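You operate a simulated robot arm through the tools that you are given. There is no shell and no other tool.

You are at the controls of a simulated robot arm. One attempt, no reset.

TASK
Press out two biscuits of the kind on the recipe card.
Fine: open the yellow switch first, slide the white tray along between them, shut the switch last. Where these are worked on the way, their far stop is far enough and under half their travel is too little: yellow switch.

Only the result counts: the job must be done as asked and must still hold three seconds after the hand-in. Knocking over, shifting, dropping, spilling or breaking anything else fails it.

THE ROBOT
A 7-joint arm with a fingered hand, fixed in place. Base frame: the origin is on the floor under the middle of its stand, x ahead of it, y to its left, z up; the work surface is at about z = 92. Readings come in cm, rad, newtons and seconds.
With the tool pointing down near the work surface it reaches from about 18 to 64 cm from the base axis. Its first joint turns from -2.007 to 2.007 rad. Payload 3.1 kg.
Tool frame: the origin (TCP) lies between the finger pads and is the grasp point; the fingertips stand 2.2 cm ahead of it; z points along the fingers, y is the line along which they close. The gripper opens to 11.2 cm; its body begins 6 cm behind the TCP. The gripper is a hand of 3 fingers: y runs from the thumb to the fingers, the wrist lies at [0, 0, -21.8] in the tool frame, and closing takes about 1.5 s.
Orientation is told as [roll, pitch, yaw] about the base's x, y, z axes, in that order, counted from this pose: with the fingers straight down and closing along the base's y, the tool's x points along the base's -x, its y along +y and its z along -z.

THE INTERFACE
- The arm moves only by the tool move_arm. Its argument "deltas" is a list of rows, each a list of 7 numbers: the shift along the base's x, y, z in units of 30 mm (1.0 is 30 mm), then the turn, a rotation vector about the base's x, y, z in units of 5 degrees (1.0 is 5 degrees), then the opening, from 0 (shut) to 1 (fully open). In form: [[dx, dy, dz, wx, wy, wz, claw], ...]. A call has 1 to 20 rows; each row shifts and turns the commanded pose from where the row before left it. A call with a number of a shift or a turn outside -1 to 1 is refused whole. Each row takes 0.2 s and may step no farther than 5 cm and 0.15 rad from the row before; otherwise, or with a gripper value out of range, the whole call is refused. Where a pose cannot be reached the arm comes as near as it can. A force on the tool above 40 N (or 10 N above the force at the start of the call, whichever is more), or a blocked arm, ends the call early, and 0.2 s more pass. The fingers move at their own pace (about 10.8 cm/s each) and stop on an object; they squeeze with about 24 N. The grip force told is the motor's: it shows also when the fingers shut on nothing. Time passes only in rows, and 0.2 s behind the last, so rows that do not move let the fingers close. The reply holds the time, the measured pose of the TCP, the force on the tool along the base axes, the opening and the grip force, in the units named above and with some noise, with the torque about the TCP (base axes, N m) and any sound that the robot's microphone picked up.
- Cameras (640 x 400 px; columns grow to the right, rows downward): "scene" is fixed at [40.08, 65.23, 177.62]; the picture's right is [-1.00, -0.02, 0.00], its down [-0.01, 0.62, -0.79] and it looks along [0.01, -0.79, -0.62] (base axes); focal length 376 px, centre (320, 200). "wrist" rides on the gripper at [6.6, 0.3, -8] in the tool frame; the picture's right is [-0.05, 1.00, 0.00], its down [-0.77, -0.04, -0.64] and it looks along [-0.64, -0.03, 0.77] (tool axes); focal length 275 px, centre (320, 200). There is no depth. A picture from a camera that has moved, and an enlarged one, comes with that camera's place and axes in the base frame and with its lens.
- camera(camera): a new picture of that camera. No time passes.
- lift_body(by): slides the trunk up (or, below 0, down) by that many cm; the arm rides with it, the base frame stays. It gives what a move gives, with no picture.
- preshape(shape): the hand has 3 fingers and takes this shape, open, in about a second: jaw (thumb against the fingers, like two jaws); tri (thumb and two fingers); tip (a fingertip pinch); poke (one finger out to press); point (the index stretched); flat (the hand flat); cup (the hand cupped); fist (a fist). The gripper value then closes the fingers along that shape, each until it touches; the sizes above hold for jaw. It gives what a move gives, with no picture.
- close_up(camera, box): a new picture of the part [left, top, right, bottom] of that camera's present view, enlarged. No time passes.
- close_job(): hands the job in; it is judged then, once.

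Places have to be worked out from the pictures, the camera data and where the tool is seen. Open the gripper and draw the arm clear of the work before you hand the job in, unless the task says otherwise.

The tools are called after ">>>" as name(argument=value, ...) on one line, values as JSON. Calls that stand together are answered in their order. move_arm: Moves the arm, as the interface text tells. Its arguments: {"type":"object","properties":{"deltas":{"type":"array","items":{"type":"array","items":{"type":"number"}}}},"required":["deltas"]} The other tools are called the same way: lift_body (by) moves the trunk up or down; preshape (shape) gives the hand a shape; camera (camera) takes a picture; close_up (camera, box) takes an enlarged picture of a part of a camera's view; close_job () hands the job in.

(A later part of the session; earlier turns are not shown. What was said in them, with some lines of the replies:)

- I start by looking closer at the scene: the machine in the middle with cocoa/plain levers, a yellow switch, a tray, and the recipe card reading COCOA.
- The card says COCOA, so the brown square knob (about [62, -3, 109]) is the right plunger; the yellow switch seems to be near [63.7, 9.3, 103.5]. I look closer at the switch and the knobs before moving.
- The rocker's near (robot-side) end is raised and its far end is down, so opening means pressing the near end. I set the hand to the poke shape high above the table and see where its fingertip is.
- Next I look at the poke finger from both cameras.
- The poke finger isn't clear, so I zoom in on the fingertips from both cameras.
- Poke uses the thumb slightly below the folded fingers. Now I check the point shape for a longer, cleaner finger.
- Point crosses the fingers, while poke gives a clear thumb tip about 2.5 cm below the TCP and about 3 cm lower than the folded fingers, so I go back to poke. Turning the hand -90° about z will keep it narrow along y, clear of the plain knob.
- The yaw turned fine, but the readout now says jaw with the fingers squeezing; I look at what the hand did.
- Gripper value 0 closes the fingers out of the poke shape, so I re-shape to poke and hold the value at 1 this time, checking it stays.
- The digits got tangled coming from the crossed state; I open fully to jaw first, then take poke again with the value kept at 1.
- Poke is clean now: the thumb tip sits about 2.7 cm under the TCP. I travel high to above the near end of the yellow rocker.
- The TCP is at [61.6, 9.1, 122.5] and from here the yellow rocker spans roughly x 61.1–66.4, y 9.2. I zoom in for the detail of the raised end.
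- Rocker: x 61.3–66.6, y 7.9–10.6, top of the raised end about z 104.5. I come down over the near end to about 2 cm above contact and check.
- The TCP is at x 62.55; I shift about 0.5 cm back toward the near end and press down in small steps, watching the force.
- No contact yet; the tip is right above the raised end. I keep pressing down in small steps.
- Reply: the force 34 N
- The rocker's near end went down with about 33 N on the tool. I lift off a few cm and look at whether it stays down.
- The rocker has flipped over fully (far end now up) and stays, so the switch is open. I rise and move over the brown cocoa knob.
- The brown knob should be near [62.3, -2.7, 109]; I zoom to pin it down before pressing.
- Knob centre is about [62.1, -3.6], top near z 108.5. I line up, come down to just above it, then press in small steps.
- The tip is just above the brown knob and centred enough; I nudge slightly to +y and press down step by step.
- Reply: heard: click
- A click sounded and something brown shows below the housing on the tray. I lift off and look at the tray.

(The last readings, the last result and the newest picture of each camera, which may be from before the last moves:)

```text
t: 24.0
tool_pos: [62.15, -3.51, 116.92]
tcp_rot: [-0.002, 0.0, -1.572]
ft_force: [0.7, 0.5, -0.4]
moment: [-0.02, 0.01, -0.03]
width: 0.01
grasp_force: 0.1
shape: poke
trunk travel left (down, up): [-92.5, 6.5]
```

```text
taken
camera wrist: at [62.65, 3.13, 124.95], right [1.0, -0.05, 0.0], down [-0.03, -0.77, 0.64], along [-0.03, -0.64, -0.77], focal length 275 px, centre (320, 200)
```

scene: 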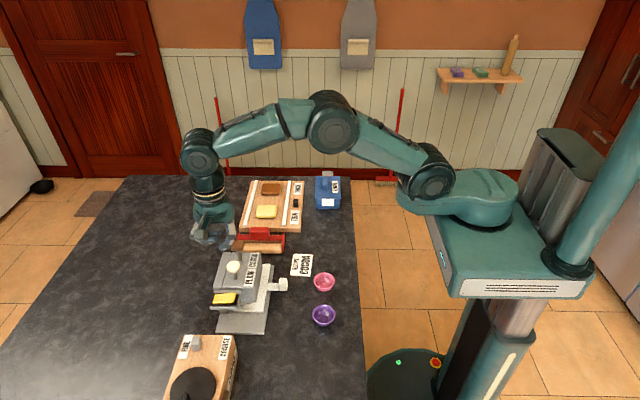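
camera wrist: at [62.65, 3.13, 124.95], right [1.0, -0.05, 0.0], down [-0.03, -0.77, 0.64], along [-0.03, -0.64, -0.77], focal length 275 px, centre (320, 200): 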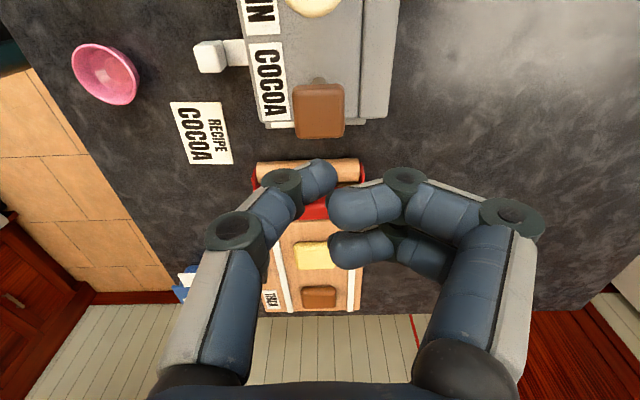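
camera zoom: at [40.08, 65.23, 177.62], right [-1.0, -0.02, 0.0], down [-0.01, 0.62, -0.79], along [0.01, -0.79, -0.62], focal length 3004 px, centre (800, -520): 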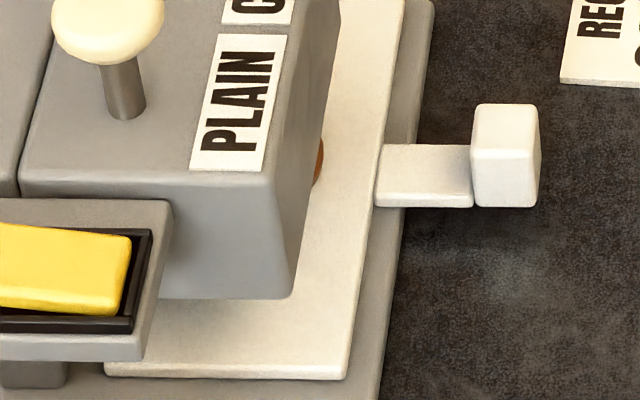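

A cocoa biscuit lies on the tray under the housing and the knob sprang back. Next I go up, back toward the tray handle (about [51.1, -2.4], z 93–96) and turn the hand back to yaw 0 so the jaw can take the handle along y.

>>> move_arm(deltas=[[0, 0, 1, 0, 0, 0, 1], [0, 0, 1, 0, 0, 0, 1], [-0.9, 0.1, 0, 0, 0, 1, 1], [-0.9, 0.1, 0, 0, 0, 1, 1], [-0.9, 0.1, 0, 0, 0, 1, 1], [-0.9, 0.1, 0, 0, 0, 1, 1], [0, 0, 0, 0, 0, 1, 1], [0, 0, 0, 0, 0, 1, 1], [0, 0, 0, 0, 0, 1, 1], [0, 0, 0, 0, 0, 1, 1], [0, 0, 0, 0, 0, 1, 1], [0, 0, 0, 0, 0, 1, 1], [0, 0, 0, 0, 0, 1, 1], [0, 0, 0, 0, 0, 1, 1], [0, 0, 0, 0, 0, 1, 1], [0, 0, 0, 0, 0, 1, 1], [0, 0, 0, 0, 0, 1, 1], [0, 0, 0, 0, 0, 1, 1], [0, 0, 0, 0, 0, 1, 1], [0, 0, 0, 0, 0, 1, 1]])

>>> preshape(shape="jaw")

>>> move_arm(deltas=[[0, 0, 0, 0, 0, 0, 0.6], [0, 0, 0, 0, 0, 0, 0.6], [0, 0, 0, 0, 0, 0, 0.6]])

>>> camera(camera="wrist")

>>> camera(camera="scene")

```text
t: 28.2
tool_pos: [51.41, -2.23, 123.04]
tcp_rot: [-0.001, 0.0, 0.0]
ft_force: [-0.8, 0.7, -0.5]
moment: [-0.04, 0.04, 0.02]
width: 0.02
grasp_force: 0.1
shape: poke
trunk travel left (down, up): [-92.5, 6.5]
```

```text
t: 29.1
tool_pos: [51.34, -2.18, 123.06]
tcp_rot: [0.0, -0.001, 0.0]
ft_force: [-0.9, 0.0, -1.5]
moment: [0.02, 0.01, 0.02]
width: 11.17
grasp_force: 0.2
shape: jaw
trunk travel left (down, up): [-92.5, 6.5]
```

```text
t: 29.9
tool_pos: [51.39, -2.2, 123.08]
tcp_rot: [0.002, 0.0, 0.0]
ft_force: [0.3, 1.0, 0.6]
moment: [-0.01, 0.04, 0.0]
width: 6.77
grasp_force: 0.0
shape: jaw
trunk travel left (down, up): [-92.5, 6.5]
```

```text
taken
camera wrist: at [44.83, -1.99, 131.01], right [0.05, 1.0, 0.0], down [0.77, -0.04, 0.64], along [0.64, -0.03, -0.77], focal length 275 px, centre (320, 200)
```

wrist: 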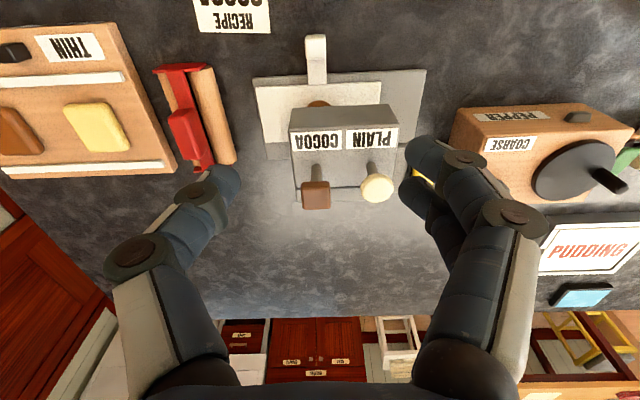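

```text
taken
```

scene: 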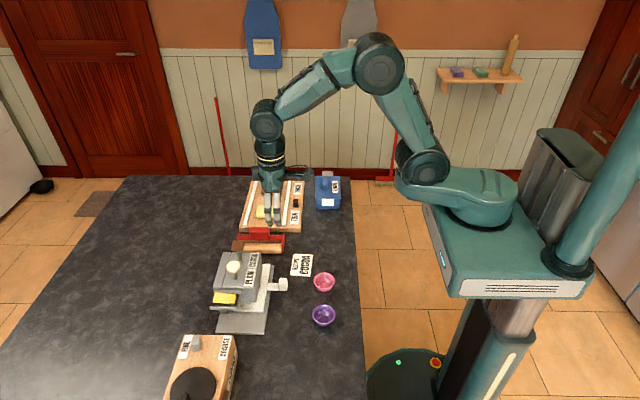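

The biscuit shows on the tray at about y -3, and the handle knob is around [51.1, -2.5]. I come down straddling it with the jaw partly open, stopping first above it to check.

>>> move_arm(deltas=[[-0.1, -0.1, -0.9, 0, 0, 0, 0.6], [0, 0, -0.9, 0, 0, 0, 0.6], [0, 0, -0.9, 0, 0, 0, 0.6], [0, 0, -0.9, 0, 0, 0, 0.6], [0, 0, -0.9, 0, 0, 0, 0.6], [0, 0, -0.9, 0, 0, 0, 0.6], [0, 0, -0.9, 0, 0, 0, 0.6], [0, 0, 0, 0, 0, 0, 0.6]])

>>> camera(camera="wrist")

>>> close_up(camera="scene", box=[210, 190, 350, 330])

```text
t: 31.7
tool_pos: [51.21, -2.36, 104.12]
tcp_rot: [-0.001, -0.001, 0.0]
ft_force: [0.0, -0.4, 0.0]
moment: [0.01, -0.01, 0.01]
width: 6.76
grasp_force: 0.0
shape: jaw
trunk travel left (down, up): [-92.5, 6.5]
```

```text
taken
camera wrist: at [44.61, -2.17, 112.19], right [0.05, 1.0, 0.0], down [0.77, -0.04, 0.64], along [0.64, -0.03, -0.77], focal length 275 px, centre (320, 200)
```

wrist: 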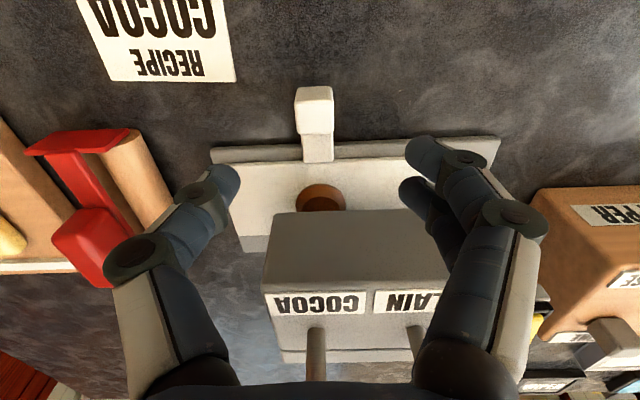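

```text
2.86 times, centred on (280, 260) of scene
camera zoom: at [40.08, 65.23, 177.62], right [-1.0, -0.02, 0.0], down [-0.01, 0.62, -0.79], along [0.01, -0.79, -0.62], focal length 1073 px, centre (434, 29)
```

zoom: 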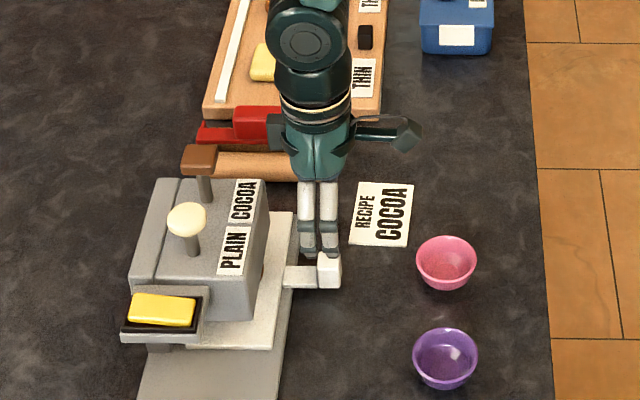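

The TCP line meets the handle knob (about [51.2, -2.7]). I centre by 0.3 cm in y and come down with the fingers either side of it.

>>> move_arm(deltas=[[0, -0.1, -0.6, 0, 0, 0, 0.6], [0, 0, -0.7, 0, 0, 0, 0.6], [0, 0, -0.7, 0, 0, 0, 0.6], [0, 0, -0.5, 0, 0, 0, 0.6], [0, 0, -0.2, 0, 0, 0, 0.6], [0, 0, 0, 0, 0, 0, 0.6]])

>>> camera(camera="wrist")

>>> close_up(camera="scene", box=[210, 220, 330, 330])

```text
t: 33.1
tool_pos: [51.07, -2.89, 96.07]
tcp_rot: [0.001, 0.002, 0.001]
ft_force: [0.1, 0.0, 0.8]
moment: [0.02, 0.03, -0.01]
width: 6.77
grasp_force: 0.0
shape: jaw
trunk travel left (down, up): [-92.5, 6.5]
```

```text
taken
camera wrist: at [44.62, -2.63, 103.95], right [0.05, 1.0, 0.0], down [0.77, -0.04, 0.64], along [0.64, -0.03, -0.77], focal length 275 px, centre (320, 200)
```

wrist: 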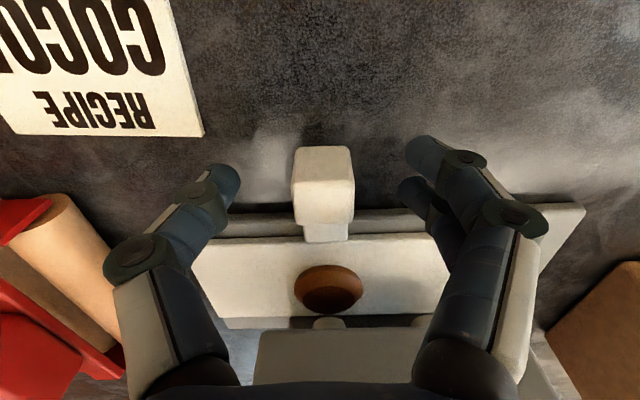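

```text
3.64 times, centred on (270, 275) of scene
camera zoom: at [40.08, 65.23, 177.62], right [-1.0, -0.02, 0.0], down [-0.01, 0.62, -0.79], along [0.01, -0.79, -0.62], focal length 1366 px, centre (502, -73)
```

zoom: 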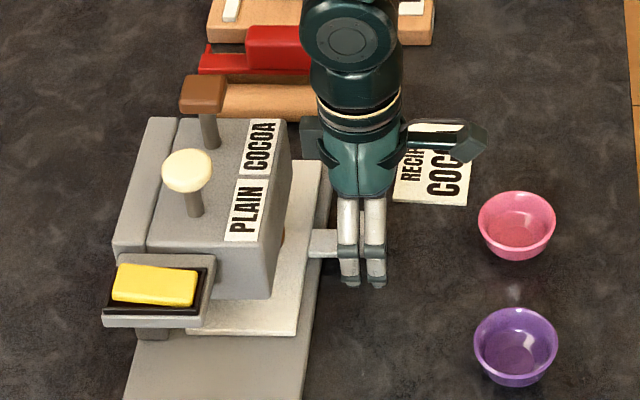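

The knob sits between the thumb and the two fingers, and the round brown biscuit is on the tray. I close on the handle gently.

>>> move_arm(deltas=[[0, 0, 0, 0, 0, 0, 0.4], [0, 0, 0, 0, 0, 0, 0.3], [0, 0, 0, 0, 0, 0, 0.2], [0, 0, 0, 0, 0, 0, 0.12], [0, 0, 0, 0, 0, 0, 0.12]])

>>> camera(camera="wrist")

```text
t: 34.3
tool_pos: [51.05, -2.87, 95.89]
tcp_rot: [0.001, 0.0, 0.0]
ft_force: [-1.8, 1.7, -2.6]
moment: [0.08, 0.02, 0.06]
width: 1.74
grasp_force: 24.2
shape: jaw
trunk travel left (down, up): [-92.5, 6.5]
```

```text
taken
camera wrist: at [44.59, -2.61, 103.96], right [0.05, 1.0, 0.0], down [0.77, -0.04, 0.64], along [0.63, -0.03, -0.77], focal length 275 px, centre (320, 200)
```

wrist: 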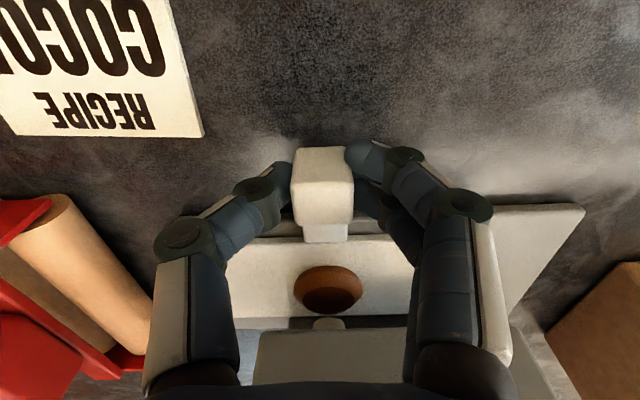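

Gripped at 1.7 cm with little side force. I slide the tray to +y in small steps.

>>> move_arm(deltas=[[0, 0.2, 0, 0, 0, 0, 0.12], [0, 0.3, 0, 0, 0, 0, 0.12], [0, 0.3, 0, 0, 0, 0, 0.12], [0, 0.3, 0, 0, 0, 0, 0.12], [0, 0, 0, 0, 0, 0, 0.12]])

>>> close_up(camera="scene", box=[200, 230, 310, 340])

>>> camera(camera="wrist")

```text
t: 35.5
tool_pos: [51.26, 0.46, 95.95]
tcp_rot: [0.0, 0.0, 0.002]
ft_force: [-2.0, 0.6, -7.0]
moment: [0.0, 0.01, 0.04]
width: 1.76
grasp_force: 24.2
shape: jaw
trunk travel left (down, up): [-92.5, 6.5]
```

```text
3.64 times, centred on (255, 285) of scene
camera zoom: at [40.08, 65.23, 177.62], right [-1.0, -0.02, 0.0], down [-0.01, 0.62, -0.79], along [0.01, -0.79, -0.62], focal length 1366 px, centre (556, -109)
```

zoom: 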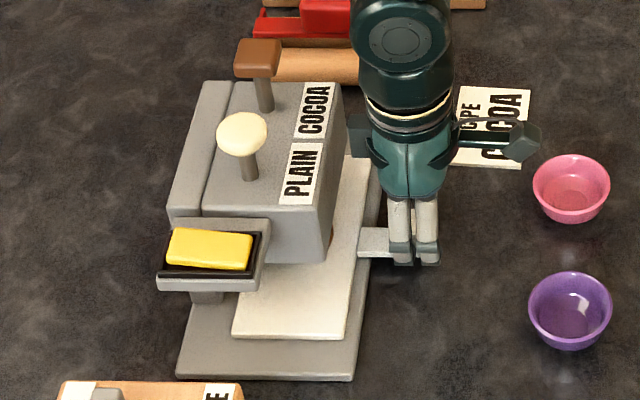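

```text
taken
camera wrist: at [44.59, 0.73, 104.0], right [0.05, 1.0, 0.0], down [0.77, -0.04, 0.64], along [0.63, -0.03, -0.77], focal length 275 px, centre (320, 200)
```

wrist: 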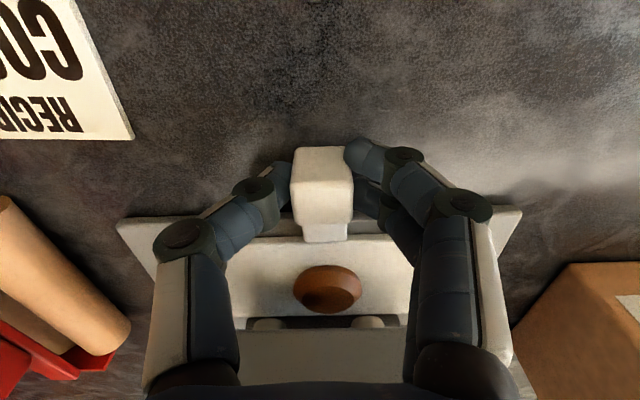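

The tray glides easily with the biscuit riding along; 3.3 cm done. I keep sliding toward the far stop.

>>> move_arm(deltas=[[0, 0.2, 0, 0, 0, 0, 0.12], [0, 0.2, 0, 0, 0, 0, 0.12], [0, 0.2, 0, 0, 0, 0, 0.12], [0, 0.2, 0, 0, 0, 0, 0.12], [0, 0, 0, 0, 0, 0, 0.12]])

>>> close_up(camera="scene", box=[200, 230, 310, 340])

>>> camera(camera="wrist")

```text
t: 36.7
tool_pos: [51.04, 2.82, 96.04]
tcp_rot: [-0.001, 0.0, 0.0]
ft_force: [1.1, -5.4, -7.2]
moment: [-0.13, -0.01, 0.04]
width: 1.67
grasp_force: 23.9
shape: jaw
trunk travel left (down, up): [-92.5, 6.5]
```

```text
3.64 times, centred on (255, 285) of scene
camera zoom: at [40.08, 65.23, 177.62], right [-1.0, -0.02, 0.0], down [-0.01, 0.62, -0.79], along [0.01, -0.79, -0.62], focal length 1366 px, centre (556, -109)
```

zoom: 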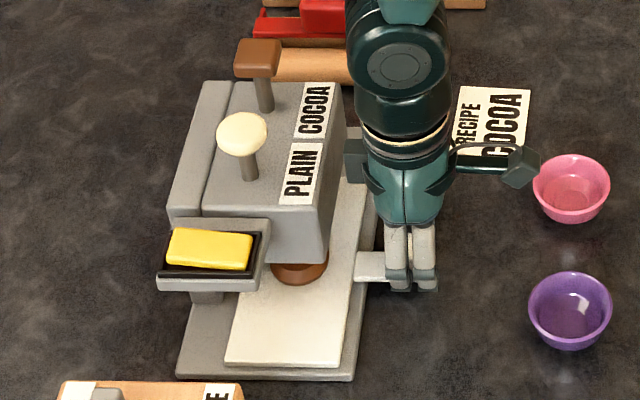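

```text
taken
camera wrist: at [44.58, 3.04, 104.01], right [0.05, 1.0, 0.0], down [0.77, -0.04, 0.64], along [0.63, -0.03, -0.77], focal length 275 px, centre (320, 200)
```

wrist: 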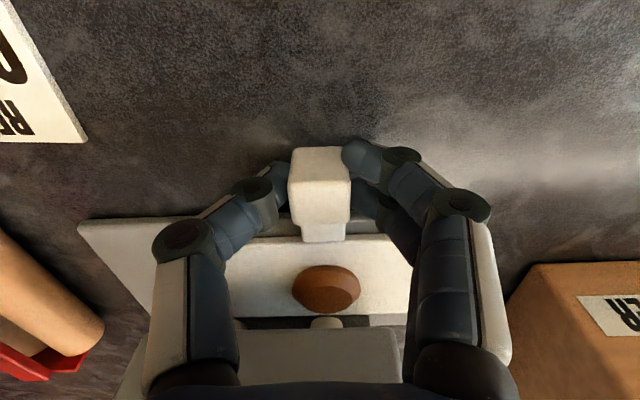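

The biscuit came out from under the housing and the y force reads -5 N, so the stop should be near. I push a little further to feel for it.

>>> move_arm(deltas=[[0, 0.1, 0, 0, 0, 0, 0.12], [0, 0.1, 0, 0, 0, 0, 0.12], [0, 0, 0, 0, 0, 0, 0.12]])

>>> close_up(camera="scene", box=[200, 230, 310, 340])

```text
t: 37.5
tool_pos: [51.1, 3.19, 96.09]
tcp_rot: [0.002, 0.002, 0.0]
ft_force: [-0.6, -15.1, -5.9]
moment: [-0.35, -0.02, 0.08]
width: 1.67
grasp_force: 24.4
shape: jaw
trunk travel left (down, up): [-92.5, 6.5]
```

```text
3.64 times, centred on (255, 285) of scene
camera zoom: at [40.08, 65.23, 177.62], right [-1.0, -0.02, 0.0], down [-0.01, 0.62, -0.79], along [0.01, -0.79, -0.62], focal length 1366 px, centre (556, -109)
```

zoom: 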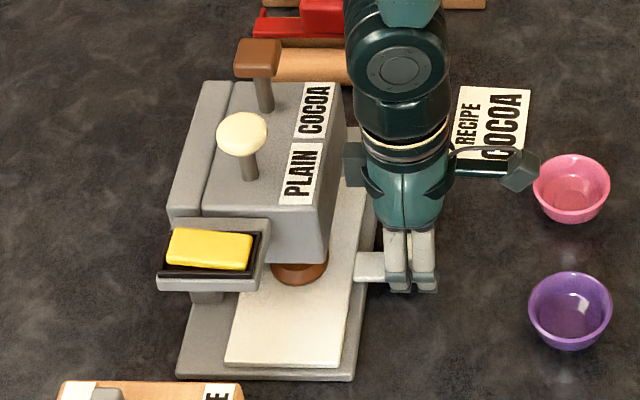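

The tray is against its far stop (15 N, no more motion). I relax the push slightly, open the jaw and rise clear.

>>> move_arm(deltas=[[0, -0.1, 0, 0, 0, 0, 0.12], [0, 0, 0, 0, 0, 0, 0.3], [0, 0, 0, 0, 0, 0, 0.5], [0, 0, 0, 0, 0, 0, 0.6], [0, 0, 0.5, 0, 0, 0, 0.6], [0, 0, 0.9, 0, 0, 0, 0.6], [0, 0, 0.9, 0, 0, 0, 0.6], [0, 0, 0.9, 0, 0, 0, 0.6], [0, 0, 0.9, 0, 0, 0, 0.6], [0, 0, 0.9, 0, 0, 0, 0.6], [0, 0, 0.9, 0, 0, 0, 0.6], [0, 0, 0.9, 0, 0, 0, 0.6], [0, 0, 0.9, 0, 0, 0, 0.6], [0, 0, 0.9, 0, 0, 0, 1], [0, 0, 0, 0, 0, 0, 1]])

>>> camera(camera="scene")

>>> camera(camera="wrist")

```text
t: 40.7
tool_pos: [51.24, 3.3, 121.94]
tcp_rot: [0.001, 0.0, 0.001]
ft_force: [-0.8, 0.4, 0.2]
moment: [-0.03, -0.01, 0.02]
width: 11.18
grasp_force: 0.1
shape: jaw
trunk travel left (down, up): [-92.5, 6.5]
```

```text
taken
```

scene: 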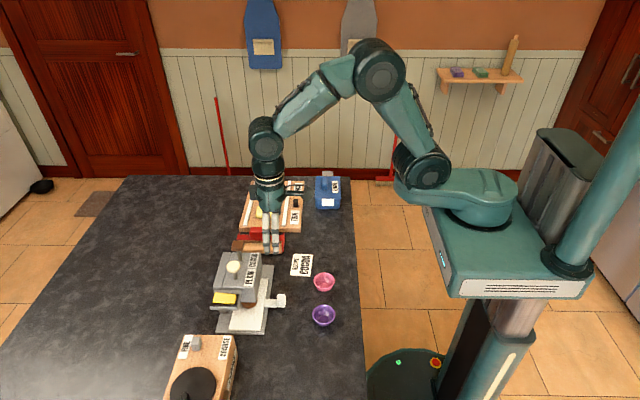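

```text
taken
camera wrist: at [44.62, 3.41, 129.89], right [0.05, 1.0, 0.0], down [0.77, -0.04, 0.64], along [0.63, -0.03, -0.77], focal length 275 px, centre (320, 200)
```

wrist: 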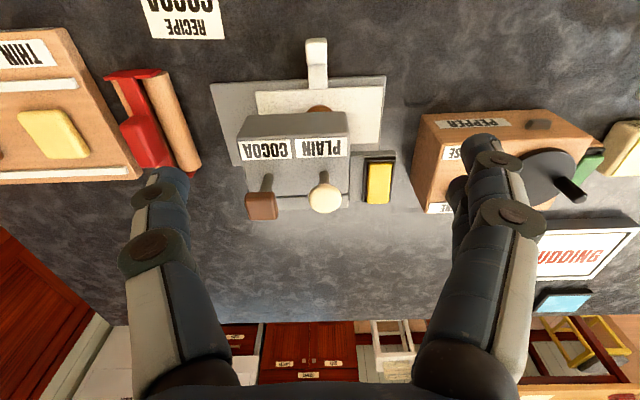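

Tray is at its far end with biscuit one on it, nothing else disturbed. I take the poke shape again, turn to yaw -90 and go back over the brown knob.

>>> preshape(shape="poke")

>>> move_arm(deltas=[[0, 0, 0, 0, 0, -1, 1], [0, 0, 0, 0, 0, -1, 1], [0, 0, 0, 0, 0, -1, 1], [0, 0, 0, 0, 0, -1, 1], [0, 0, 0, 0, 0, -1, 1], [0, 0, 0, 0, 0, -1, 1], [0, 0, 0, 0, 0, -1, 1], [0, 0, 0, 0, 0, -1, 1], [0, 0, 0, 0, 0, -1, 1], [0, 0, 0, 0, 0, -1, 1], [0, 0, 0, 0, 0, -1, 1], [0, 0, 0, 0, 0, -1, 1], [0.6, -0.375, 0, 0, 0, -1, 1], [0.6, -0.375, 0, 0, 0, -1, 1], [0.6, -0.375, 0, 0, 0, -1, 1], [0.6, -0.375, 0, 0, 0, -1, 1], [0.6, -0.375, 0, 0, 0, -1, 1], [0.6, -0.375, 0, 0, 0, -1, 1], [0, 0, 0, 0, 0, 0, 1]])

>>> close_up(camera="scene", box=[180, 190, 300, 330])

>>> camera(camera="wrist")

```text
t: 41.6
tool_pos: [51.11, 3.16, 121.96]
tcp_rot: [0.002, 0.0, 0.0]
ft_force: [0.5, 0.4, -0.3]
moment: [0.0, 0.01, 0.0]
width: 0.02
grasp_force: 0.0
shape: poke
trunk travel left (down, up): [-92.5, 6.5]
```

```text
t: 45.6
tool_pos: [61.98, -3.45, 121.96]
tcp_rot: [0.001, 0.0, -1.572]
ft_force: [-0.1, -0.2, 0.2]
moment: [-0.03, -0.03, -0.02]
width: 0.0
grasp_force: 0.0
shape: poke
trunk travel left (down, up): [-92.5, 6.5]
```

```text
2.86 times, centred on (240, 260) of scene
camera zoom: at [40.08, 65.23, 177.62], right [-1.0, -0.02, 0.0], down [-0.01, 0.62, -0.79], along [0.01, -0.79, -0.62], focal length 1073 px, centre (549, 29)
```

zoom: 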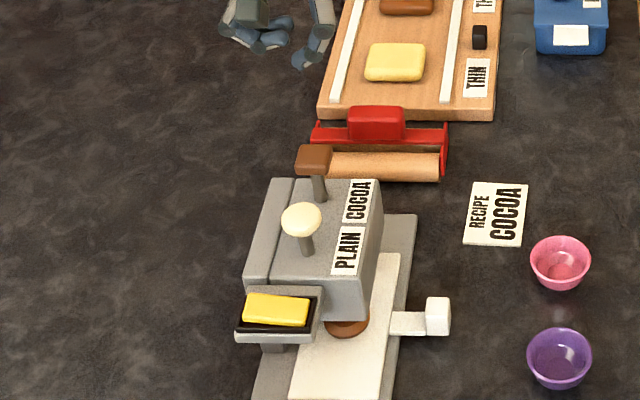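

```text
taken
camera wrist: at [62.31, 3.07, 129.93], right [1.0, -0.05, 0.0], down [-0.04, -0.77, 0.64], along [-0.03, -0.64, -0.77], focal length 275 px, centre (320, 200)
```

wrist: 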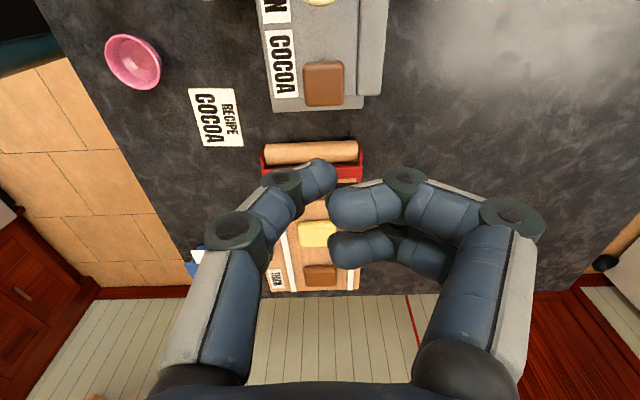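

Same spot as the first press (x 62, y -3.45). I come down and press the brown knob again to the same depth, listening for the click.

>>> move_arm(deltas=[[0.03, 0, -0.9, 0, 0, 0, 1], [0, 0, -0.9, 0, 0, 0, 1], [0, 0, -0.9, 0, 0, 0, 1], [0, 0, -0.5, 0, 0, 0, 1], [0, 0, -0.2, 0, 0, 0, 1], [0, 0, -0.2, 0, 0, 0, 1], [0, 0, -0.2, 0, 0, 0, 1], [0, 0, -0.2, 0, 0, 0, 1], [0, 0, -0.12, 0, 0, 0, 1], [0, 0, 0, 0, 0, 0, 1]])

>>> close_up(camera="scene", box=[180, 200, 300, 330])

```text
t: 47.8
tool_pos: [61.72, -3.59, 109.68]
tcp_rot: [0.005, 0.001, -1.572]
ft_force: [0.3, -0.8, 19.8]
moment: [0.02, -0.06, -0.02]
width: 0.03
grasp_force: 0.1
shape: poke
trunk travel left (down, up): [-92.5, 6.5]
heard: click
```

```text
3.08 times, centred on (240, 265) of scene
camera zoom: at [40.08, 65.23, 177.62], right [-1.0, -0.02, 0.0], down [-0.01, 0.62, -0.79], along [0.01, -0.79, -0.62], focal length 1156 px, centre (566, 0)
```

zoom: 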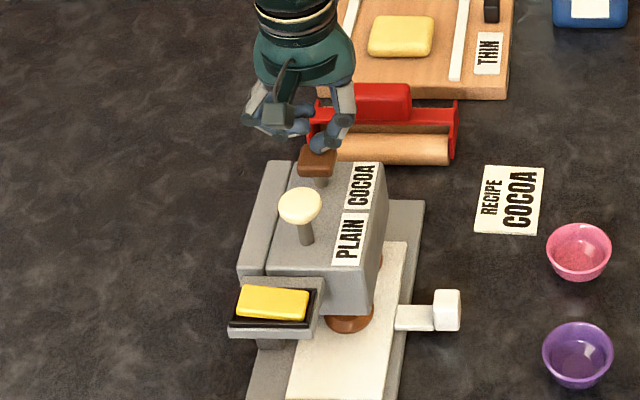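

Second click heard, and a second brown edge shows under the housing. I lift and go over to the far end of the rocker (x about 65.8, y 9.2), checking the reach there.

>>> move_arm(deltas=[[0, 0, 0.5, 0, 0, 0, 1], [0, 0, 1, 0, 0, 0, 1], [0, 0, 1, 0, 0, 0, 1], [0, 0, 1, 0, 0, 0, 1], [0.1, 0.85, 0, 0, 0, 0, 1], [0.2, 0.85, 0, 0, 0, 0, 1], [0.3, 0.85, 0, 0, 0, 0, 1], [0.3, 0.85, 0, 0, 0, 0, 1], [0.3, 0.85, 0, 0, 0, 0, 1], [0, 0, 0, 0, 0, 0, 1]])

>>> camera(camera="scene")

>>> close_up(camera="scene", box=[200, 250, 300, 340])

>>> camera(camera="wrist")

```text
t: 50.0
tool_pos: [65.41, 9.17, 120.13]
tcp_rot: [-0.001, 0.0, -1.571]
ft_force: [-0.4, 0.3, 0.0]
moment: [0.03, -0.01, -0.02]
width: 0.0
grasp_force: 0.1
shape: poke
trunk travel left (down, up): [-92.5, 6.5]
```

```text
taken
```

scene: 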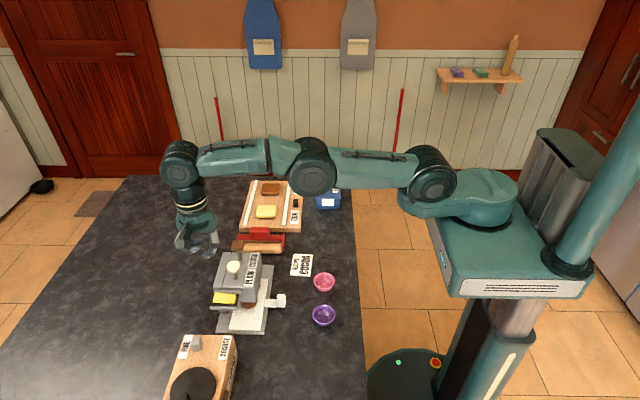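

```text
4.44 times, centred on (250, 295) of scene
camera zoom: at [40.08, 65.23, 177.62], right [-1.0, -0.02, 0.0], down [-0.01, 0.62, -0.79], along [0.01, -0.79, -0.62], focal length 1669 px, centre (631, -222)
```

zoom: 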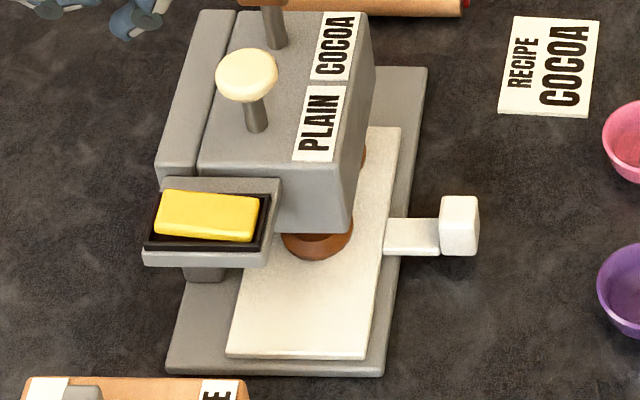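

```text
taken
camera wrist: at [65.84, 15.71, 128.05], right [1.0, -0.05, 0.0], down [-0.04, -0.77, 0.64], along [-0.03, -0.63, -0.77], focal length 275 px, centre (320, 200)
```

wrist: 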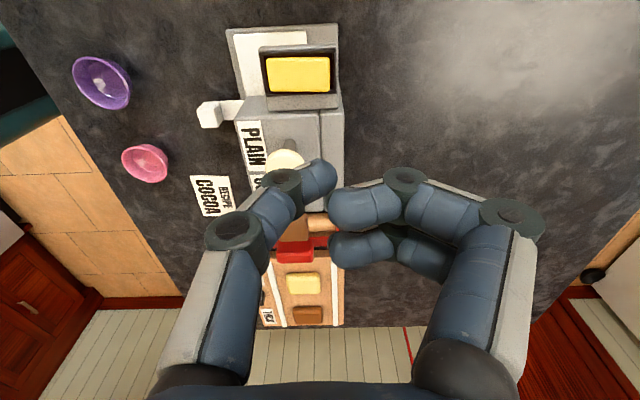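

Two biscuits are visible under the housing on the tray. The arm is almost straight here, so instead of reaching lower with it I lower the trunk 10 cm, keeping the pose over the rocker's far end.

>>> lift_body(by=-10)

>>> close_up(camera="scene", box=[180, 210, 280, 330])

>>> camera(camera="wrist")

```text
t: 51.3
tool_pos: [65.48, 9.33, 110.04]
tcp_rot: [0.0, 0.001, -1.572]
ft_force: [-0.1, -0.3, 1.0]
moment: [0.03, -0.02, 0.01]
width: 0.01
grasp_force: 0.1
shape: poke
trunk travel left (down, up): [-82.5, 16.5]
```

```text
3.33 times, centred on (230, 270) of scene
camera zoom: at [40.08, 65.23, 177.62], right [-1.0, -0.02, 0.0], down [-0.01, 0.62, -0.79], along [0.01, -0.79, -0.62], focal length 1252 px, centre (620, -33)
```

zoom: 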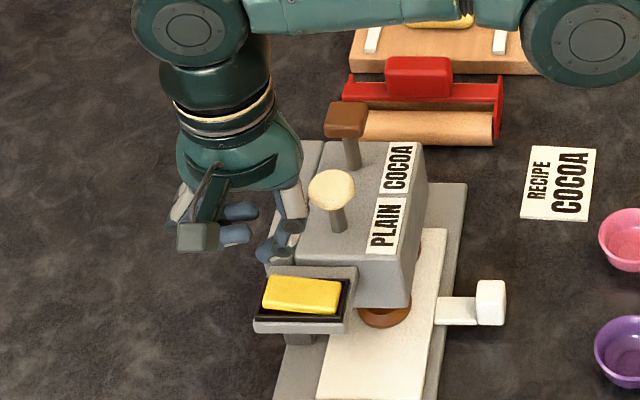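

```text
taken
camera wrist: at [65.88, 15.78, 118.05], right [1.0, -0.05, 0.0], down [-0.04, -0.77, 0.64], along [-0.03, -0.64, -0.77], focal length 275 px, centre (320, 200)
```

wrist: 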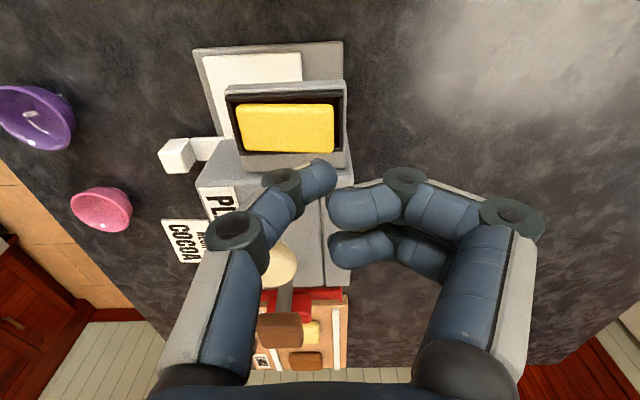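

The thumb is right over the raised far end (about 0.8 cm from its edge). I press down in small steps to the same depth as before.

>>> move_arm(deltas=[[0.05, -0.02, -0.3, 0, 0, 0, 1], [0, 0, -0.3, 0, 0, 0, 1], [0, 0, -0.3, 0, 0, 0, 1], [0, 0, -0.2, 0, 0, 0, 1], [0, 0, -0.2, 0, 0, 0, 1], [0, 0, -0.15, 0, 0, 0, 1], [0, 0, 0, 0, 0, 0, 1]])

>>> close_up(camera="scene", box=[195, 240, 265, 320])

>>> close_up(camera="wrist", box=[200, 60, 400, 200])

```text
t: 52.9
tool_pos: [65.2, 9.28, 106.05]
tcp_rot: [0.007, 0.0, -1.569]
ft_force: [-1.3, 0.5, 29.8]
moment: [0.0, -0.16, -0.03]
width: 0.0
grasp_force: 0.0
shape: poke
trunk travel left (down, up): [-82.5, 16.5]
```

```text
5.00 times, centred on (230, 280) of scene
camera zoom: at [40.08, 65.23, 177.62], right [-1.0, -0.02, 0.0], down [-0.01, 0.62, -0.79], along [0.01, -0.79, -0.62], focal length 1878 px, centre (770, -200)
```

zoom: 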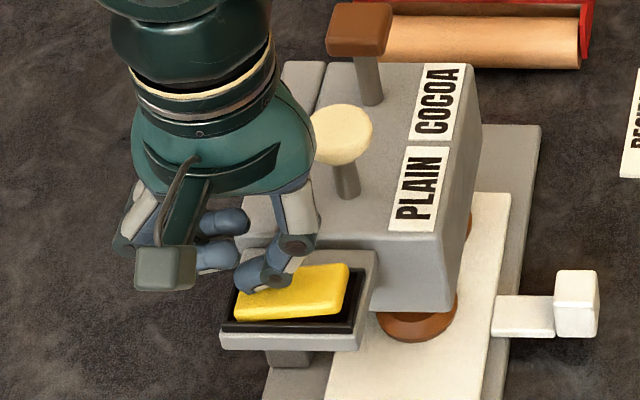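

```text
2.86 times, centred on (300, 130) of wrist
camera zoom: at [65.57, 15.72, 114.12], right [1.0, -0.05, 0.01], down [-0.04, -0.77, 0.63], along [-0.02, -0.63, -0.77], focal length 786 px, centre (377, 400)
```

zoom: 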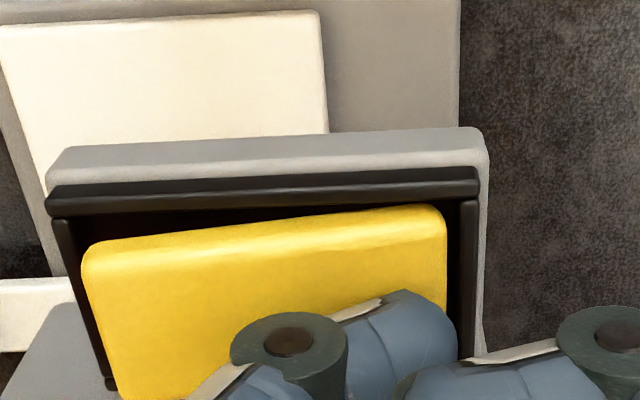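

The far end is down with 30 N, at its stop. I lift straight up and check the rocker holds.

>>> move_arm(deltas=[[0, 0, 0.4, 0, 0, 0, 1], [0, 0, 0.7, 0, 0, 0, 1], [0, 0, 0.7, 0, 0, 0, 1], [0, 0, 0, 0, 0, 0, 1]])

>>> close_up(camera="scene", box=[205, 280, 275, 325])

>>> close_up(camera="wrist", box=[200, 40, 400, 200])

```text
t: 53.9
tool_pos: [65.37, 9.03, 111.18]
tcp_rot: [0.0, 0.0, -1.57]
ft_force: [-0.4, -0.1, 0.5]
moment: [-0.03, -0.05, 0.0]
width: 0.02
grasp_force: 0.0
shape: poke
out of reach, approached as far as the arm can: row 3
trunk travel left (down, up): [-82.5, 16.5]
```

```text
8.89 times, centred on (240, 302) of scene
camera zoom: at [40.08, 65.23, 177.62], right [-1.0, -0.02, 0.0], down [-0.01, 0.62, -0.79], along [0.01, -0.79, -0.62], focal length 3338 px, centre (1031, -711)
```

zoom: 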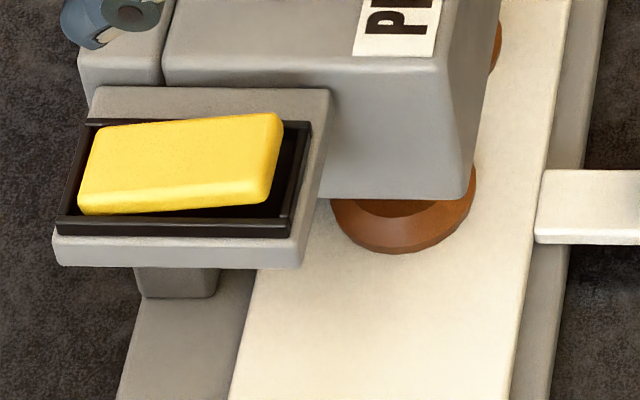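

```text
2.50 times, centred on (300, 120) of wrist
camera zoom: at [65.7, 15.61, 119.15], right [1.0, -0.05, 0.0], down [-0.04, -0.77, 0.64], along [-0.03, -0.64, -0.77], focal length 688 px, centre (370, 400)
```

zoom: 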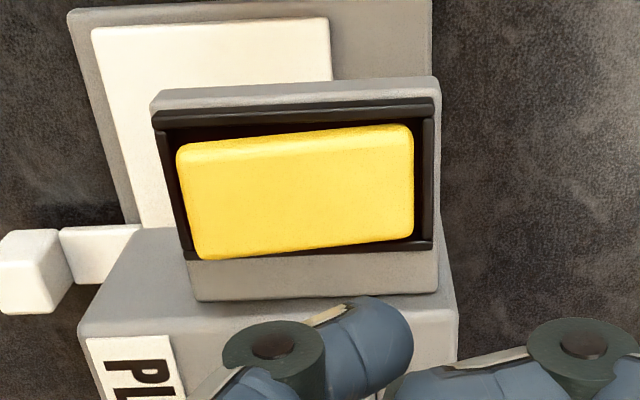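

The rocker is back in its starting (shut) position, and two cocoa biscuits are on the tray. I raise the trunk again and draw the arm back clear.

>>> lift_body(by=10)

>>> move_arm(deltas=[[-0.8, -0.2, 0.2, 0, 0, 0, 1], [-0.8, -0.3, 0.2, 0, 0, 0, 1], [-0.8, -0.3, 0.2, 0, 0, 0, 1], [-0.8, -0.3, 0.2, 0, 0, 0, 1], [-0.8, -0.3, 0.2, 0, 0, 0, 1], [-0.8, -0.3, 0.3, 0, 0, 0, 1], [-0.8, -0.3, 0.3, 0, 0, 0, 1], [-0.8, -0.3, 0.3, 0, 0, 0, 1], [-0.8, -0.3, 0.3, 0, 0, 0, 1], [-0.8, -0.3, 0.3, 0, 0, 0, 1], [0, 0, 0, 0, 0, 0, 1]])

>>> preshape(shape="jaw")

>>> camera(camera="scene")

>>> close_up(camera="scene", box=[200, 220, 300, 340])

>>> camera(camera="wrist")

```text
t: 55.3
tool_pos: [65.39, 9.06, 121.08]
tcp_rot: [-0.001, 0.0, -1.571]
ft_force: [-0.1, 0.7, -0.2]
moment: [0.04, 0.02, 0.01]
width: 0.0
grasp_force: 0.0
shape: poke
trunk travel left (down, up): [-92.5, 6.5]
```

```text
t: 57.7
tool_pos: [41.24, 0.59, 128.51]
tcp_rot: [-0.002, 0.0, -1.57]
ft_force: [0.1, 0.4, 0.4]
moment: [0.01, 0.03, 0.01]
width: 0.0
grasp_force: 0.1
shape: poke
trunk travel left (down, up): [-92.5, 6.5]
```

```text
t: 58.6
tool_pos: [41.33, 0.53, 128.46]
tcp_rot: [0.0, 0.0, -1.572]
ft_force: [-1.2, 0.4, -1.3]
moment: [-0.01, -0.03, 0.01]
width: 11.22
grasp_force: 0.0
shape: jaw
trunk travel left (down, up): [-92.5, 6.5]
```

```text
taken
```

scene: 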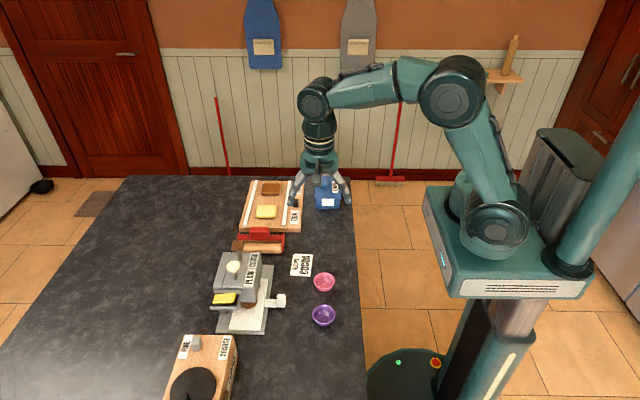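

```text
3.33 times, centred on (250, 280) of scene
camera zoom: at [40.08, 65.23, 177.62], right [-1.0, -0.02, 0.0], down [-0.01, 0.62, -0.79], along [0.01, -0.79, -0.62], focal length 1252 px, centre (553, -67)
```

zoom: 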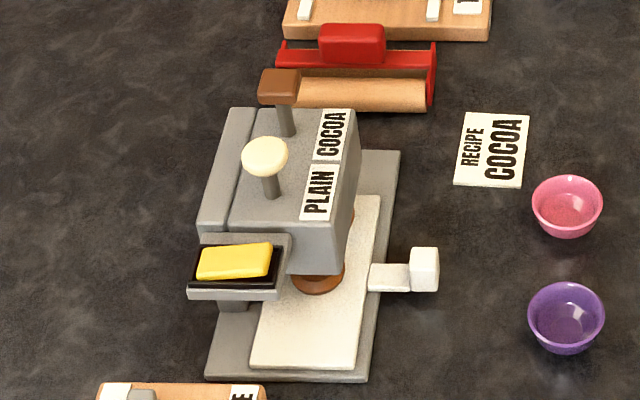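

```text
taken
camera wrist: at [41.62, 7.03, 136.52], right [1.0, -0.05, 0.0], down [-0.04, -0.77, 0.64], along [-0.03, -0.64, -0.77], focal length 275 px, centre (320, 200)
```

wrist: 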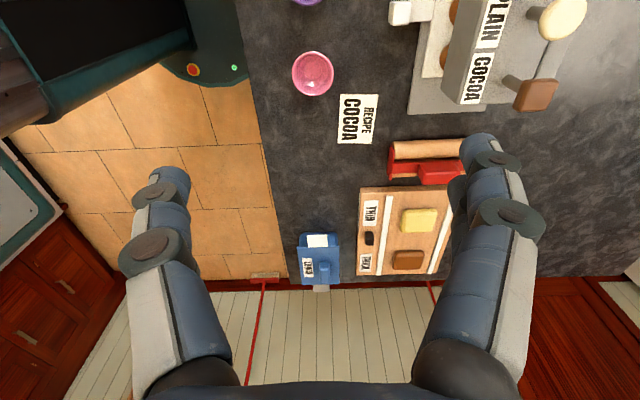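

Both cocoa biscuits lie apart on the tray, the switch is shut, the hand is open and well clear, and everything else stands where it was. I hand the job in.

>>> close_job()

```text
The job is handed in.
```

I pressed out two cocoa biscuits, the kind on the recipe card, and handed the job in; the result of the judging has not come back.

- **Order:** I opened the yellow switch first and pressed the brown cocoa knob. Then I slid the white tray to its far stop, pressed the knob again and shut the switch last.
- **Presses:** Each press gave a click, and both biscuits show apart on the tray in the last pictures.
- **Switch:** It went over fully both times and is back in its starting position.
- **Surroundings:** Nothing else looks moved. I opened the hand and drew the arm back before handing in.
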